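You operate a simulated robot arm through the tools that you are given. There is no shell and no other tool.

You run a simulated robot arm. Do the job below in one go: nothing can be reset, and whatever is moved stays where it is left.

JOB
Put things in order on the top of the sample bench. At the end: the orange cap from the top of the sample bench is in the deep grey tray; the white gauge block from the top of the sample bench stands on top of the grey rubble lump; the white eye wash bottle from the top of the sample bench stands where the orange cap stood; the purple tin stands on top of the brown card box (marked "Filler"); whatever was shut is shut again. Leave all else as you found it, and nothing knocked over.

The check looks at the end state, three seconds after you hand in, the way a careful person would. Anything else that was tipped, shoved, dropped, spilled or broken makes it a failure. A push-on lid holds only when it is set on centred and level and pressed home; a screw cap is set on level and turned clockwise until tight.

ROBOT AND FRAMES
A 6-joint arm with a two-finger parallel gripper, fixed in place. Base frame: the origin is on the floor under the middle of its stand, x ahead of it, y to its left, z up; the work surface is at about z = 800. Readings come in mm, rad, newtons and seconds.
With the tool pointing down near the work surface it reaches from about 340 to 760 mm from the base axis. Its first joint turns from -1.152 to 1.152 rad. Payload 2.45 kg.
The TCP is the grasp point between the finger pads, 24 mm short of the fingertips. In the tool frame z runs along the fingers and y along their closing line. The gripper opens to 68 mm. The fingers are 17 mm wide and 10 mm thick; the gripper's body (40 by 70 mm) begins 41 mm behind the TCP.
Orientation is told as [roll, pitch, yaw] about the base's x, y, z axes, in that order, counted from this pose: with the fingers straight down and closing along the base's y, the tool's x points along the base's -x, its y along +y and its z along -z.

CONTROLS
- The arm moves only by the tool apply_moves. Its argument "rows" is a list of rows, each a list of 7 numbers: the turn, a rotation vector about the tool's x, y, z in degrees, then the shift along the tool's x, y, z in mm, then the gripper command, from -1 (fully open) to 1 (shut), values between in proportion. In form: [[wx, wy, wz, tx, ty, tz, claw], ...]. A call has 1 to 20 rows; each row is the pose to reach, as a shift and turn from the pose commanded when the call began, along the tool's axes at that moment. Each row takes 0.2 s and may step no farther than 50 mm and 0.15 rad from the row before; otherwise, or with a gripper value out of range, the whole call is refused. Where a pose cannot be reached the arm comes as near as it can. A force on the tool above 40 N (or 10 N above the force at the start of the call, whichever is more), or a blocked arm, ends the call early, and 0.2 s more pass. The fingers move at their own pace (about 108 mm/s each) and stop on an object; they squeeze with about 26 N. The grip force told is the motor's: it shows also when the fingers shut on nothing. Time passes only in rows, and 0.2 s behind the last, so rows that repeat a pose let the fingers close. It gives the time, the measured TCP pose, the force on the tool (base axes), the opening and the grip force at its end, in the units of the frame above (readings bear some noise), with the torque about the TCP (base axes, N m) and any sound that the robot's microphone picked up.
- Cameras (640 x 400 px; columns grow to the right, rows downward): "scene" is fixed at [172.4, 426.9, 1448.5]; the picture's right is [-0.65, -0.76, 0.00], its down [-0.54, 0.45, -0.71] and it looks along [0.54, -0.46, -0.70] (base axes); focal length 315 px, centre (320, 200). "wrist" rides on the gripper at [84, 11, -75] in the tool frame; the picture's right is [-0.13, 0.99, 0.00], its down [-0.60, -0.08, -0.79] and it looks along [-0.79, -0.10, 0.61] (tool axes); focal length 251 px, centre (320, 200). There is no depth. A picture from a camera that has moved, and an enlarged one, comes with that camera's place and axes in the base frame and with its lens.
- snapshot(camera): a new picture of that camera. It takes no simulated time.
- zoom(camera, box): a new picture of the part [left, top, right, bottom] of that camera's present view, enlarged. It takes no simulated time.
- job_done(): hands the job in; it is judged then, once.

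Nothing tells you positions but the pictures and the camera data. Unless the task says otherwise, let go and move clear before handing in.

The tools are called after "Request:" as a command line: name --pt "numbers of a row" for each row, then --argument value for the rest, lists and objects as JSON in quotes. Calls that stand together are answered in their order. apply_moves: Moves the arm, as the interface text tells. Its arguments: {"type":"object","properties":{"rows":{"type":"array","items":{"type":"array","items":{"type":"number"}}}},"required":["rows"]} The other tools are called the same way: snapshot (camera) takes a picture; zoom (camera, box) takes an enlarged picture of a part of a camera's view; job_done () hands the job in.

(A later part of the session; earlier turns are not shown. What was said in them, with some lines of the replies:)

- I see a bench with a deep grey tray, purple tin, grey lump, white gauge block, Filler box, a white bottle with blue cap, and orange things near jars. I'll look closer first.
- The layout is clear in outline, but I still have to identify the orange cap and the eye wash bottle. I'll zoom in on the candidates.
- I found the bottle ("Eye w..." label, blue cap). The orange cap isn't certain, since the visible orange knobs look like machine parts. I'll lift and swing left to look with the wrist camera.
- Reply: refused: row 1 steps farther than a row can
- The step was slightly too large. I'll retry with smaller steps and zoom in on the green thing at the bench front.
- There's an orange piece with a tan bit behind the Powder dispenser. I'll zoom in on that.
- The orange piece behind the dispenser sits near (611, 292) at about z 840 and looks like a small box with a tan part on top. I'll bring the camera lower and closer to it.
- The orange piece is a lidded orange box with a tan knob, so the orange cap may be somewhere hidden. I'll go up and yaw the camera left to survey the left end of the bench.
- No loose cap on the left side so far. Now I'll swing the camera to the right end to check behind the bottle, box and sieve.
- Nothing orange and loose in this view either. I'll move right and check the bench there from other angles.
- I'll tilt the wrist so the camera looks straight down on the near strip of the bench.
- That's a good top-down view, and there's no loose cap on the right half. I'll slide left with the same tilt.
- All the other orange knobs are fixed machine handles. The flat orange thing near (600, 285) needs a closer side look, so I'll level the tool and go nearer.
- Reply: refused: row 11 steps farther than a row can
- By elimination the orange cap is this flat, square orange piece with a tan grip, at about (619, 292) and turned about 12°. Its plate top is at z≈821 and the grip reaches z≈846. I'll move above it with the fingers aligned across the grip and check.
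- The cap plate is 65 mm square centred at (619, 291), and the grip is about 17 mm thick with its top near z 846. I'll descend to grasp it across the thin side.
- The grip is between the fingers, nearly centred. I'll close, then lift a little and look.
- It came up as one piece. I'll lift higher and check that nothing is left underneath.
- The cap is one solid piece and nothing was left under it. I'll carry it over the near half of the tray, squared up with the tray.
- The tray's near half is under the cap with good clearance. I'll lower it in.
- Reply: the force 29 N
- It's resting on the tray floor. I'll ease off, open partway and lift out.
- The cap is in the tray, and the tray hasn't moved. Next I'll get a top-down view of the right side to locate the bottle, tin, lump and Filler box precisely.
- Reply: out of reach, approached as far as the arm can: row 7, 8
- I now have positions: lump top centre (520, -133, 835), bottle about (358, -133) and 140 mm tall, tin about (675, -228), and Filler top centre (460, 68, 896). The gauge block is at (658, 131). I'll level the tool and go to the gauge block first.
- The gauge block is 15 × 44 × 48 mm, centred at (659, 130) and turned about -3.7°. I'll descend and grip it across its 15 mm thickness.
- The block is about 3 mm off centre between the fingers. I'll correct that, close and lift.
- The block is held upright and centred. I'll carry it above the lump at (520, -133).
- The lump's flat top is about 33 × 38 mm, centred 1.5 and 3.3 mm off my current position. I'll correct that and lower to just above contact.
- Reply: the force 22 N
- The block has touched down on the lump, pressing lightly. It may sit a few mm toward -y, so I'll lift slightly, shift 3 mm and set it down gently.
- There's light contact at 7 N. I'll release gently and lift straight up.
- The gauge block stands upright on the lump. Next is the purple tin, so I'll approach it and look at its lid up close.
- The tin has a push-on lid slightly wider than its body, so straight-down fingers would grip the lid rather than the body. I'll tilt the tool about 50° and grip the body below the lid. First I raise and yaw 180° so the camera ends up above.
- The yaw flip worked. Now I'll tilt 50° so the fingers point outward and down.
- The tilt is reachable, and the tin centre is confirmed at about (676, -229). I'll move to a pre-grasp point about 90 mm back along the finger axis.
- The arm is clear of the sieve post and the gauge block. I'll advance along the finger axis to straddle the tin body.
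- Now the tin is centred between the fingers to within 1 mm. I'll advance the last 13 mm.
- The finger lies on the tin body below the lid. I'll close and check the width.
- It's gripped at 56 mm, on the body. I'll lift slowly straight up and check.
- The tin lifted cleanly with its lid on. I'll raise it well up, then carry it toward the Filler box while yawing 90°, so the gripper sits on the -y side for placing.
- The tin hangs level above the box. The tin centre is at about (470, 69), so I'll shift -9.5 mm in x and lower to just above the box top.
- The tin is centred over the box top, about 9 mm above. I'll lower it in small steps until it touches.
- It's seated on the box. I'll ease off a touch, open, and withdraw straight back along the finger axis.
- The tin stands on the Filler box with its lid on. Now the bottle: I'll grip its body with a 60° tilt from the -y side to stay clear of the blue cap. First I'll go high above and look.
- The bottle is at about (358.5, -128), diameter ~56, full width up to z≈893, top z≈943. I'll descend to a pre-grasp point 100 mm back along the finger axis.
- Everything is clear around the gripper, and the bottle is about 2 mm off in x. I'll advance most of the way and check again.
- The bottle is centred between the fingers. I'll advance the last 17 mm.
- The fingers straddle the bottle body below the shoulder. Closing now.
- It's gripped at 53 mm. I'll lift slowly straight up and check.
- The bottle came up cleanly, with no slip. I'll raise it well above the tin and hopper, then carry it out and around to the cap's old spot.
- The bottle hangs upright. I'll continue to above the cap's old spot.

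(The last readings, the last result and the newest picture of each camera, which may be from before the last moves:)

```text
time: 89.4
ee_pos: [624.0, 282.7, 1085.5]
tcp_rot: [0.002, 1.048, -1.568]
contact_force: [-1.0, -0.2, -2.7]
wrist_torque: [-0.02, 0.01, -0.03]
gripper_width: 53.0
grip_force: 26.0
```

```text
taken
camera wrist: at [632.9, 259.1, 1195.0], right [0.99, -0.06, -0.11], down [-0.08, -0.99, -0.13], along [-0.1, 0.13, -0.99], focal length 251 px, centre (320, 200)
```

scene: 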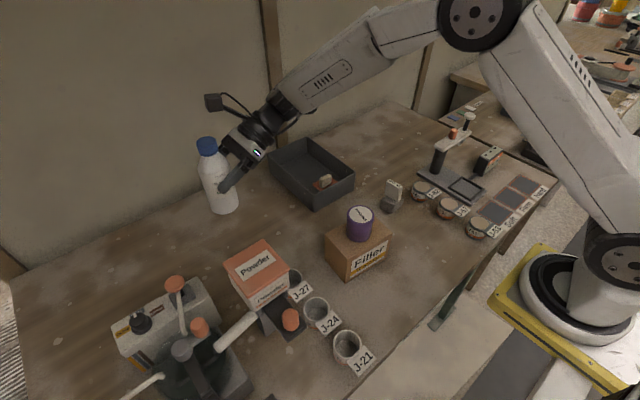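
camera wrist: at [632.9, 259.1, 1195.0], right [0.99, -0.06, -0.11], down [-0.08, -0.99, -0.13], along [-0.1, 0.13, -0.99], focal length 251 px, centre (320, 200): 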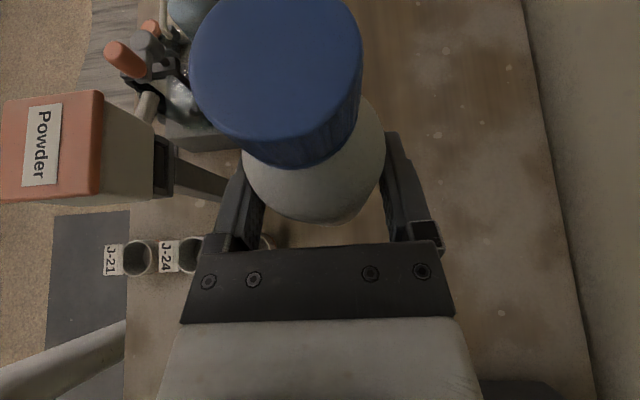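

The bottle is above the spot. I'll correct by about (-2.5, -4) mm and lower to just above the bench.

Request:
apply_moves --pt "0 0 0 -14 -1 5 1" --pt "0 0 0 -40 -2.5 19 1" --pt "0 0 0 -66 -2.5 34 1" --pt "0 0 0 -92 -2.5 49 1" --pt "0 0 0 -118 -2.5 64 1" --pt "0 0 0 -144 -2.5 79 1" --pt "0 0 0 -160 -2.5 88 1" --pt "0 0 0 -169 -2.5 93 1" --pt "0 0 0 -172.6 -2.5 95 1" --pt "0 0 0 -172.6 -2.5 95 1"

Request:
snapshot --camera "wrist"

Request:
zoom --camera "scene" --box '[180, 140, 320, 300]'

```text
time: 91.6
ee_pos: [619.3, 277.2, 886.0]
tcp_rot: [0.001, 1.046, -1.566]
contact_force: [-0.1, 0.2, -2.2]
wrist_torque: [-0.03, 0.0, 0.0]
gripper_width: 53.0
grip_force: 25.7
```

```text
taken
camera wrist: at [628.8, 253.2, 996.2], right [0.99, -0.06, -0.11], down [-0.08, -0.99, -0.13], along [-0.1, 0.13, -0.99], focal length 251 px, centre (320, 200)
```

wrist: 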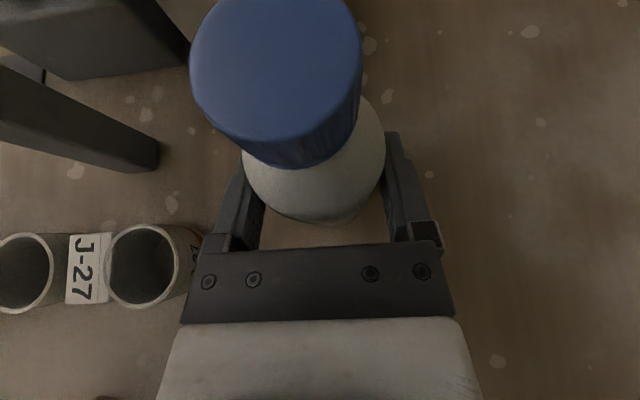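

```text
2.50 times, centred on (250, 220) of scene
camera zoom: at [172.5, 426.9, 1448.5], right [-0.65, -0.76, 0.0], down [-0.54, 0.45, -0.71], along [0.54, -0.46, -0.7], focal length 788 px, centre (495, 150)
```

zoom: 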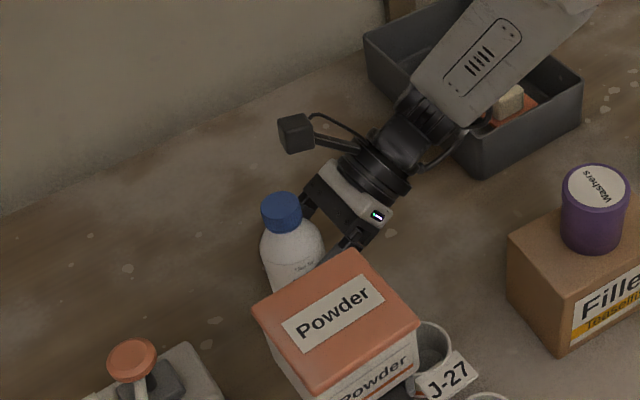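

Request:
apply_moves --pt "0 0 0 -3.5 0 2 1" --pt "0 0 0 -5.2 0 3 1" --pt "0 0 0 -5.2 0 3 1"

```text
time: 92.4
ee_pos: [617.9, 276.8, 880.1]
tcp_rot: [0.002, 1.046, -1.567]
contact_force: [0.3, 0.1, -2.3]
wrist_torque: [-0.01, 0.01, 0.02]
gripper_width: 52.8
grip_force: 26.2
```

Request:
apply_moves --pt "0 0 0 -0.9 0 0.5 1" --pt "0 0 0 -1.7 0 1 1" --pt "0 0 0 -1.7 0 1 1"

```text
time: 93.2
ee_pos: [619.9, 278.3, 878.3]
tcp_rot: [0.001, 1.048, -1.567]
contact_force: [-0.3, -0.2, -2.3]
wrist_torque: [0.0, 0.0, -0.01]
gripper_width: 52.8
grip_force: 25.8
```

Request:
apply_moves --pt "0 0 0 -0.9 0 0.5 1" --pt "0 0 0 -0.9 0 0.5 1"

```text
time: 93.8
ee_pos: [619.3, 277.9, 878.1]
tcp_rot: [0.004, 1.047, -1.567]
contact_force: [-1.2, -1.2, 3.1]
wrist_torque: [-0.14, 0.2, 0.02]
gripper_width: 53.1
grip_force: 25.9
```

The bottle has touched the bench. I'll open gently and back straight out along the finger axis.

Request:
apply_moves --pt "0 0 0 -0.2 0 0.1 1" --pt "0 0 0 -0.2 0 0.1 -0.65" --pt "0 0 0 -0.2 0 0.1 -0.8" --pt "0 0 0 -0.2 0 0.1 -1" --pt "0 0 0 -0.2 0 0.1 -1"

Request:
snapshot --camera "wrist"

Request:
zoom --camera "scene" --box '[200, 180, 300, 290]'

```text
time: 95.0
ee_pos: [619.1, 277.3, 877.3]
tcp_rot: [0.002, 1.046, -1.567]
contact_force: [-0.6, -1.0, -0.2]
wrist_torque: [0.0, 0.0, -0.02]
gripper_width: 68.1
grip_force: 0.1
```

```text
taken
camera wrist: at [629.0, 254.5, 987.6], right [0.99, -0.06, -0.11], down [-0.08, -0.99, -0.13], along [-0.1, 0.13, -0.99], focal length 251 px, centre (320, 200)
```

wrist: 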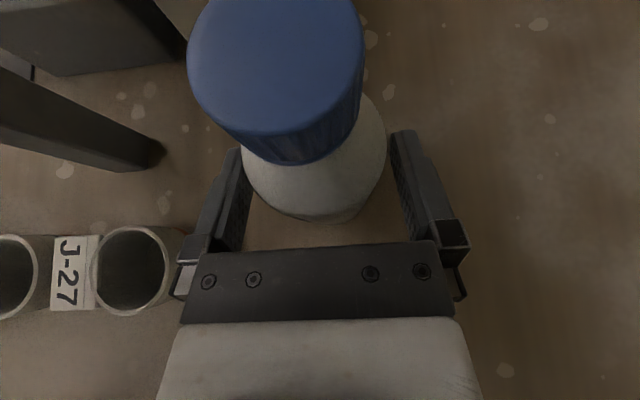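

```text
3.64 times, centred on (250, 235) of scene
camera zoom: at [172.4, 426.9, 1448.5], right [-0.65, -0.76, 0.0], down [-0.54, 0.45, -0.71], along [0.54, -0.46, -0.7], focal length 1146 px, centre (574, 73)
```

zoom: 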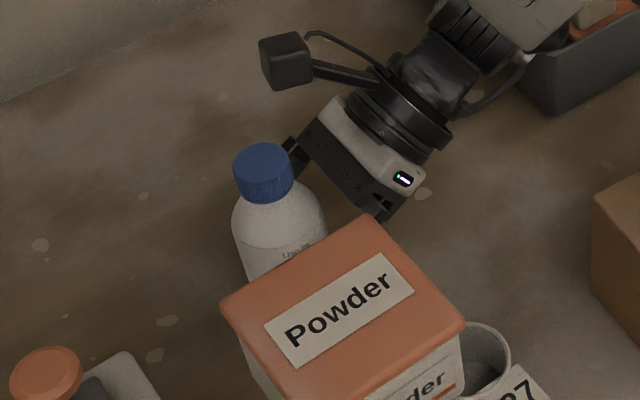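

The bottle stands free. I'll withdraw.

Request:
apply_moves --pt "0 0 0 0 0 -10 -1" --pt "0 0 0 0 0 -30 -1" --pt "0 0 0 0 0 -60 -1" --pt "0 0 0 0 0 -95 -1" --pt "0 0 0 0 0 -130 -1" --pt "0 0 0 30 0 -150 -1" --pt "0 0 0 65 0 -170 -1" --pt "0 0 0 100 0 -190 -1" --pt "0 0 0 100 0 -190 -1"

Request:
snapshot --camera "wrist"

Request:
snapshot --camera "scene"

```text
time: 97.0
ee_pos: [620.2, 163.8, 1058.8]
tcp_rot: [0.001, 1.047, -1.569]
contact_force: [0.1, 0.8, -0.2]
wrist_torque: [0.02, 0.02, -0.02]
gripper_width: 67.7
grip_force: 0.1
```

```text
taken
camera wrist: at [630.0, 140.5, 1169.2], right [0.99, -0.06, -0.11], down [-0.08, -0.99, -0.13], along [-0.1, 0.13, -0.99], focal length 251 px, centre (320, 200)
```

wrist: 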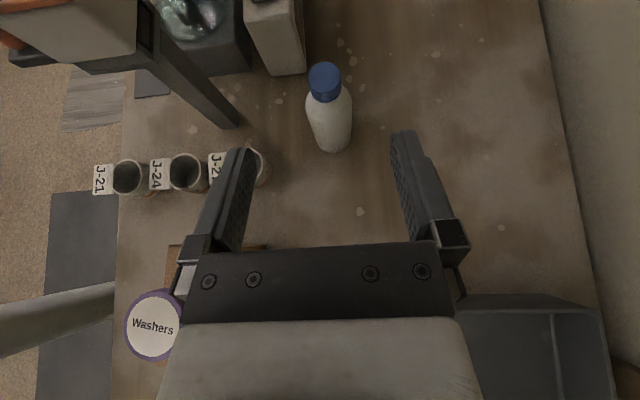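

```text
taken
```

scene: 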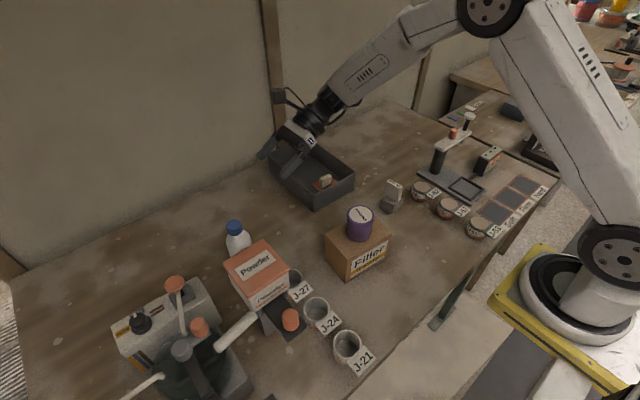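

The bottle stands at the cap's old spot. I'll raise clear, level the tool and check everything.

Request:
apply_moves --pt "0 -8 0 30 0 -17 -1" --pt "0 -16 0 55 0 -32 -1" --pt "0 -24 0 55 0 -32 -1" --pt "0 -32 0 55 0 -32 -1" --pt "0 -40 0 55 0 -32 -1" --pt "0 -48 0 55 0 -32 -1" --pt "0 -56 0 55 0 -32 -1" --pt "0 -60 0 55 0 -32 -1" --pt "0 -60 0 55 0 -32 -1"

Request:
snapshot --camera "scene"

Request:
zoom --camera "scene" --box '[260, 130, 430, 290]'

Request:
zoom --camera "scene" --box '[370, 120, 560, 260]'

Request:
zoom --camera "scene" --box '[100, 210, 380, 400]'

```text
time: 99.0
ee_pos: [619.2, 161.1, 1123.8]
tcp_rot: [0.002, -0.002, -1.569]
contact_force: [1.8, 0.1, 0.2]
wrist_torque: [0.01, 0.0, -0.01]
gripper_width: 68.1
grip_force: 0.1
```

```text
taken
```

scene: 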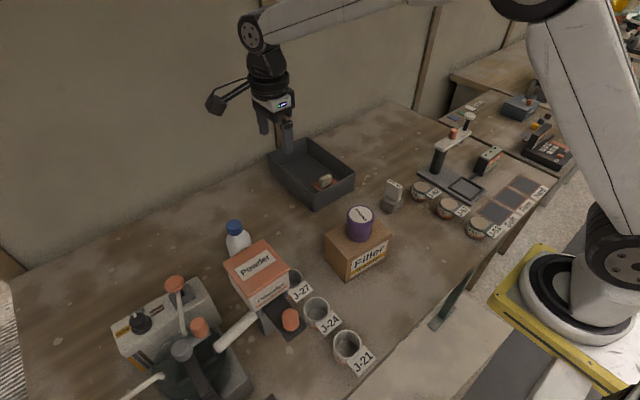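

```text
2.50 times, centred on (345, 210) of scene
camera zoom: at [172.4, 426.9, 1448.5], right [-0.65, -0.76, 0.0], down [-0.54, 0.45, -0.71], along [0.54, -0.46, -0.7], focal length 788 px, centre (258, 175)
```

zoom: 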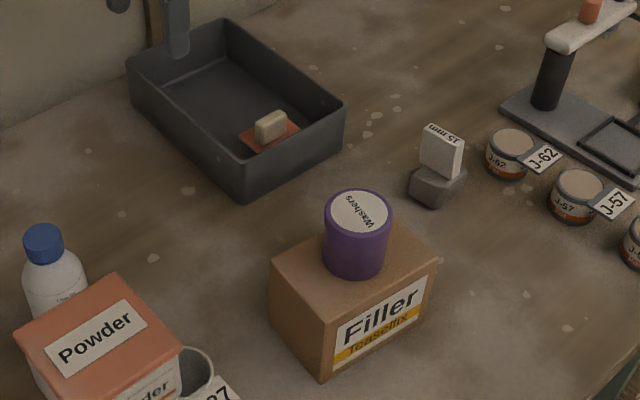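

```text
2.86 times, centred on (465, 190) of scene
camera zoom: at [172.4, 426.9, 1448.5], right [-0.65, -0.76, 0.0], down [-0.54, 0.45, -0.71], along [0.54, -0.46, -0.7], focal length 900 px, centre (-94, 229)
```

zoom: 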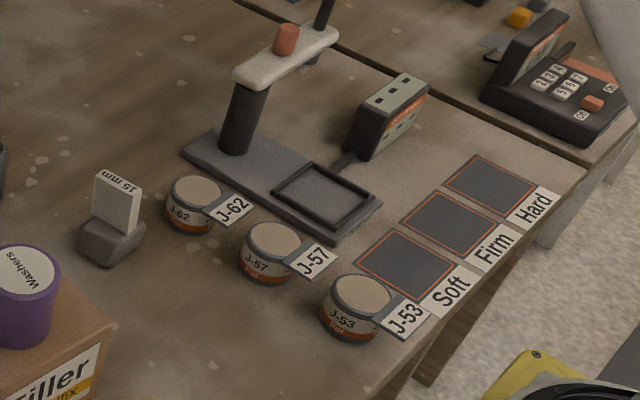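

```text
2.11 times, centred on (240, 305) of scene
camera zoom: at [172.4, 426.9, 1448.5], right [-0.65, -0.76, 0.0], down [-0.54, 0.45, -0.71], along [0.54, -0.46, -0.7], focal length 663 px, centre (488, -21)
```

zoom: 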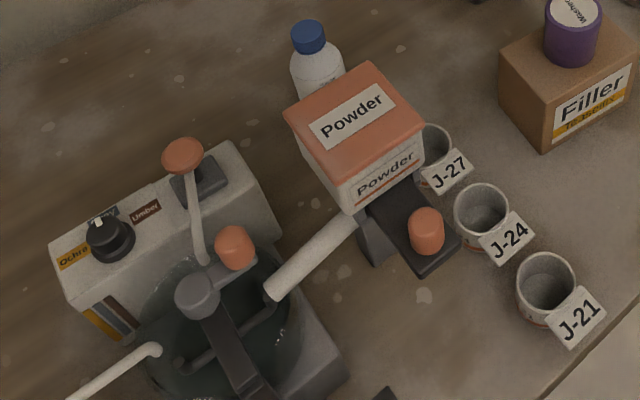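

Checks from the scene view:
- The cap is in the tray.
- The gauge block stands on the lump.
- The tin stands on the Filler box with its lid on.
- The capped bottle stands where the cap was.
- Everything else looks untouched.

The gripper is open and clear, so I'm handing in.

Request:
job_done

```text
The job is handed in.
```

All four items are where you asked, and I've handed the job in. I don't have the check's result.

- **Orange cap:** it is in the deep grey tray. No object was marked as a cap. I took it to be the flat orange piece with a tan grip, because every other orange part I saw was fixed to a machine.
- **White gauge block:** it stands upright on top of the grey rubble lump.
- **White eye wash bottle:** it stands where the orange cap stood, within about 5 mm, with its blue cap still on.
- **Purple tin:** it stands on top of the brown "Filler" box. I gripped it by the body, so its push-on lid stayed on.

In the last pictures nothing else on the bench looked moved or knocked over. The gripper is open and clear of everything.
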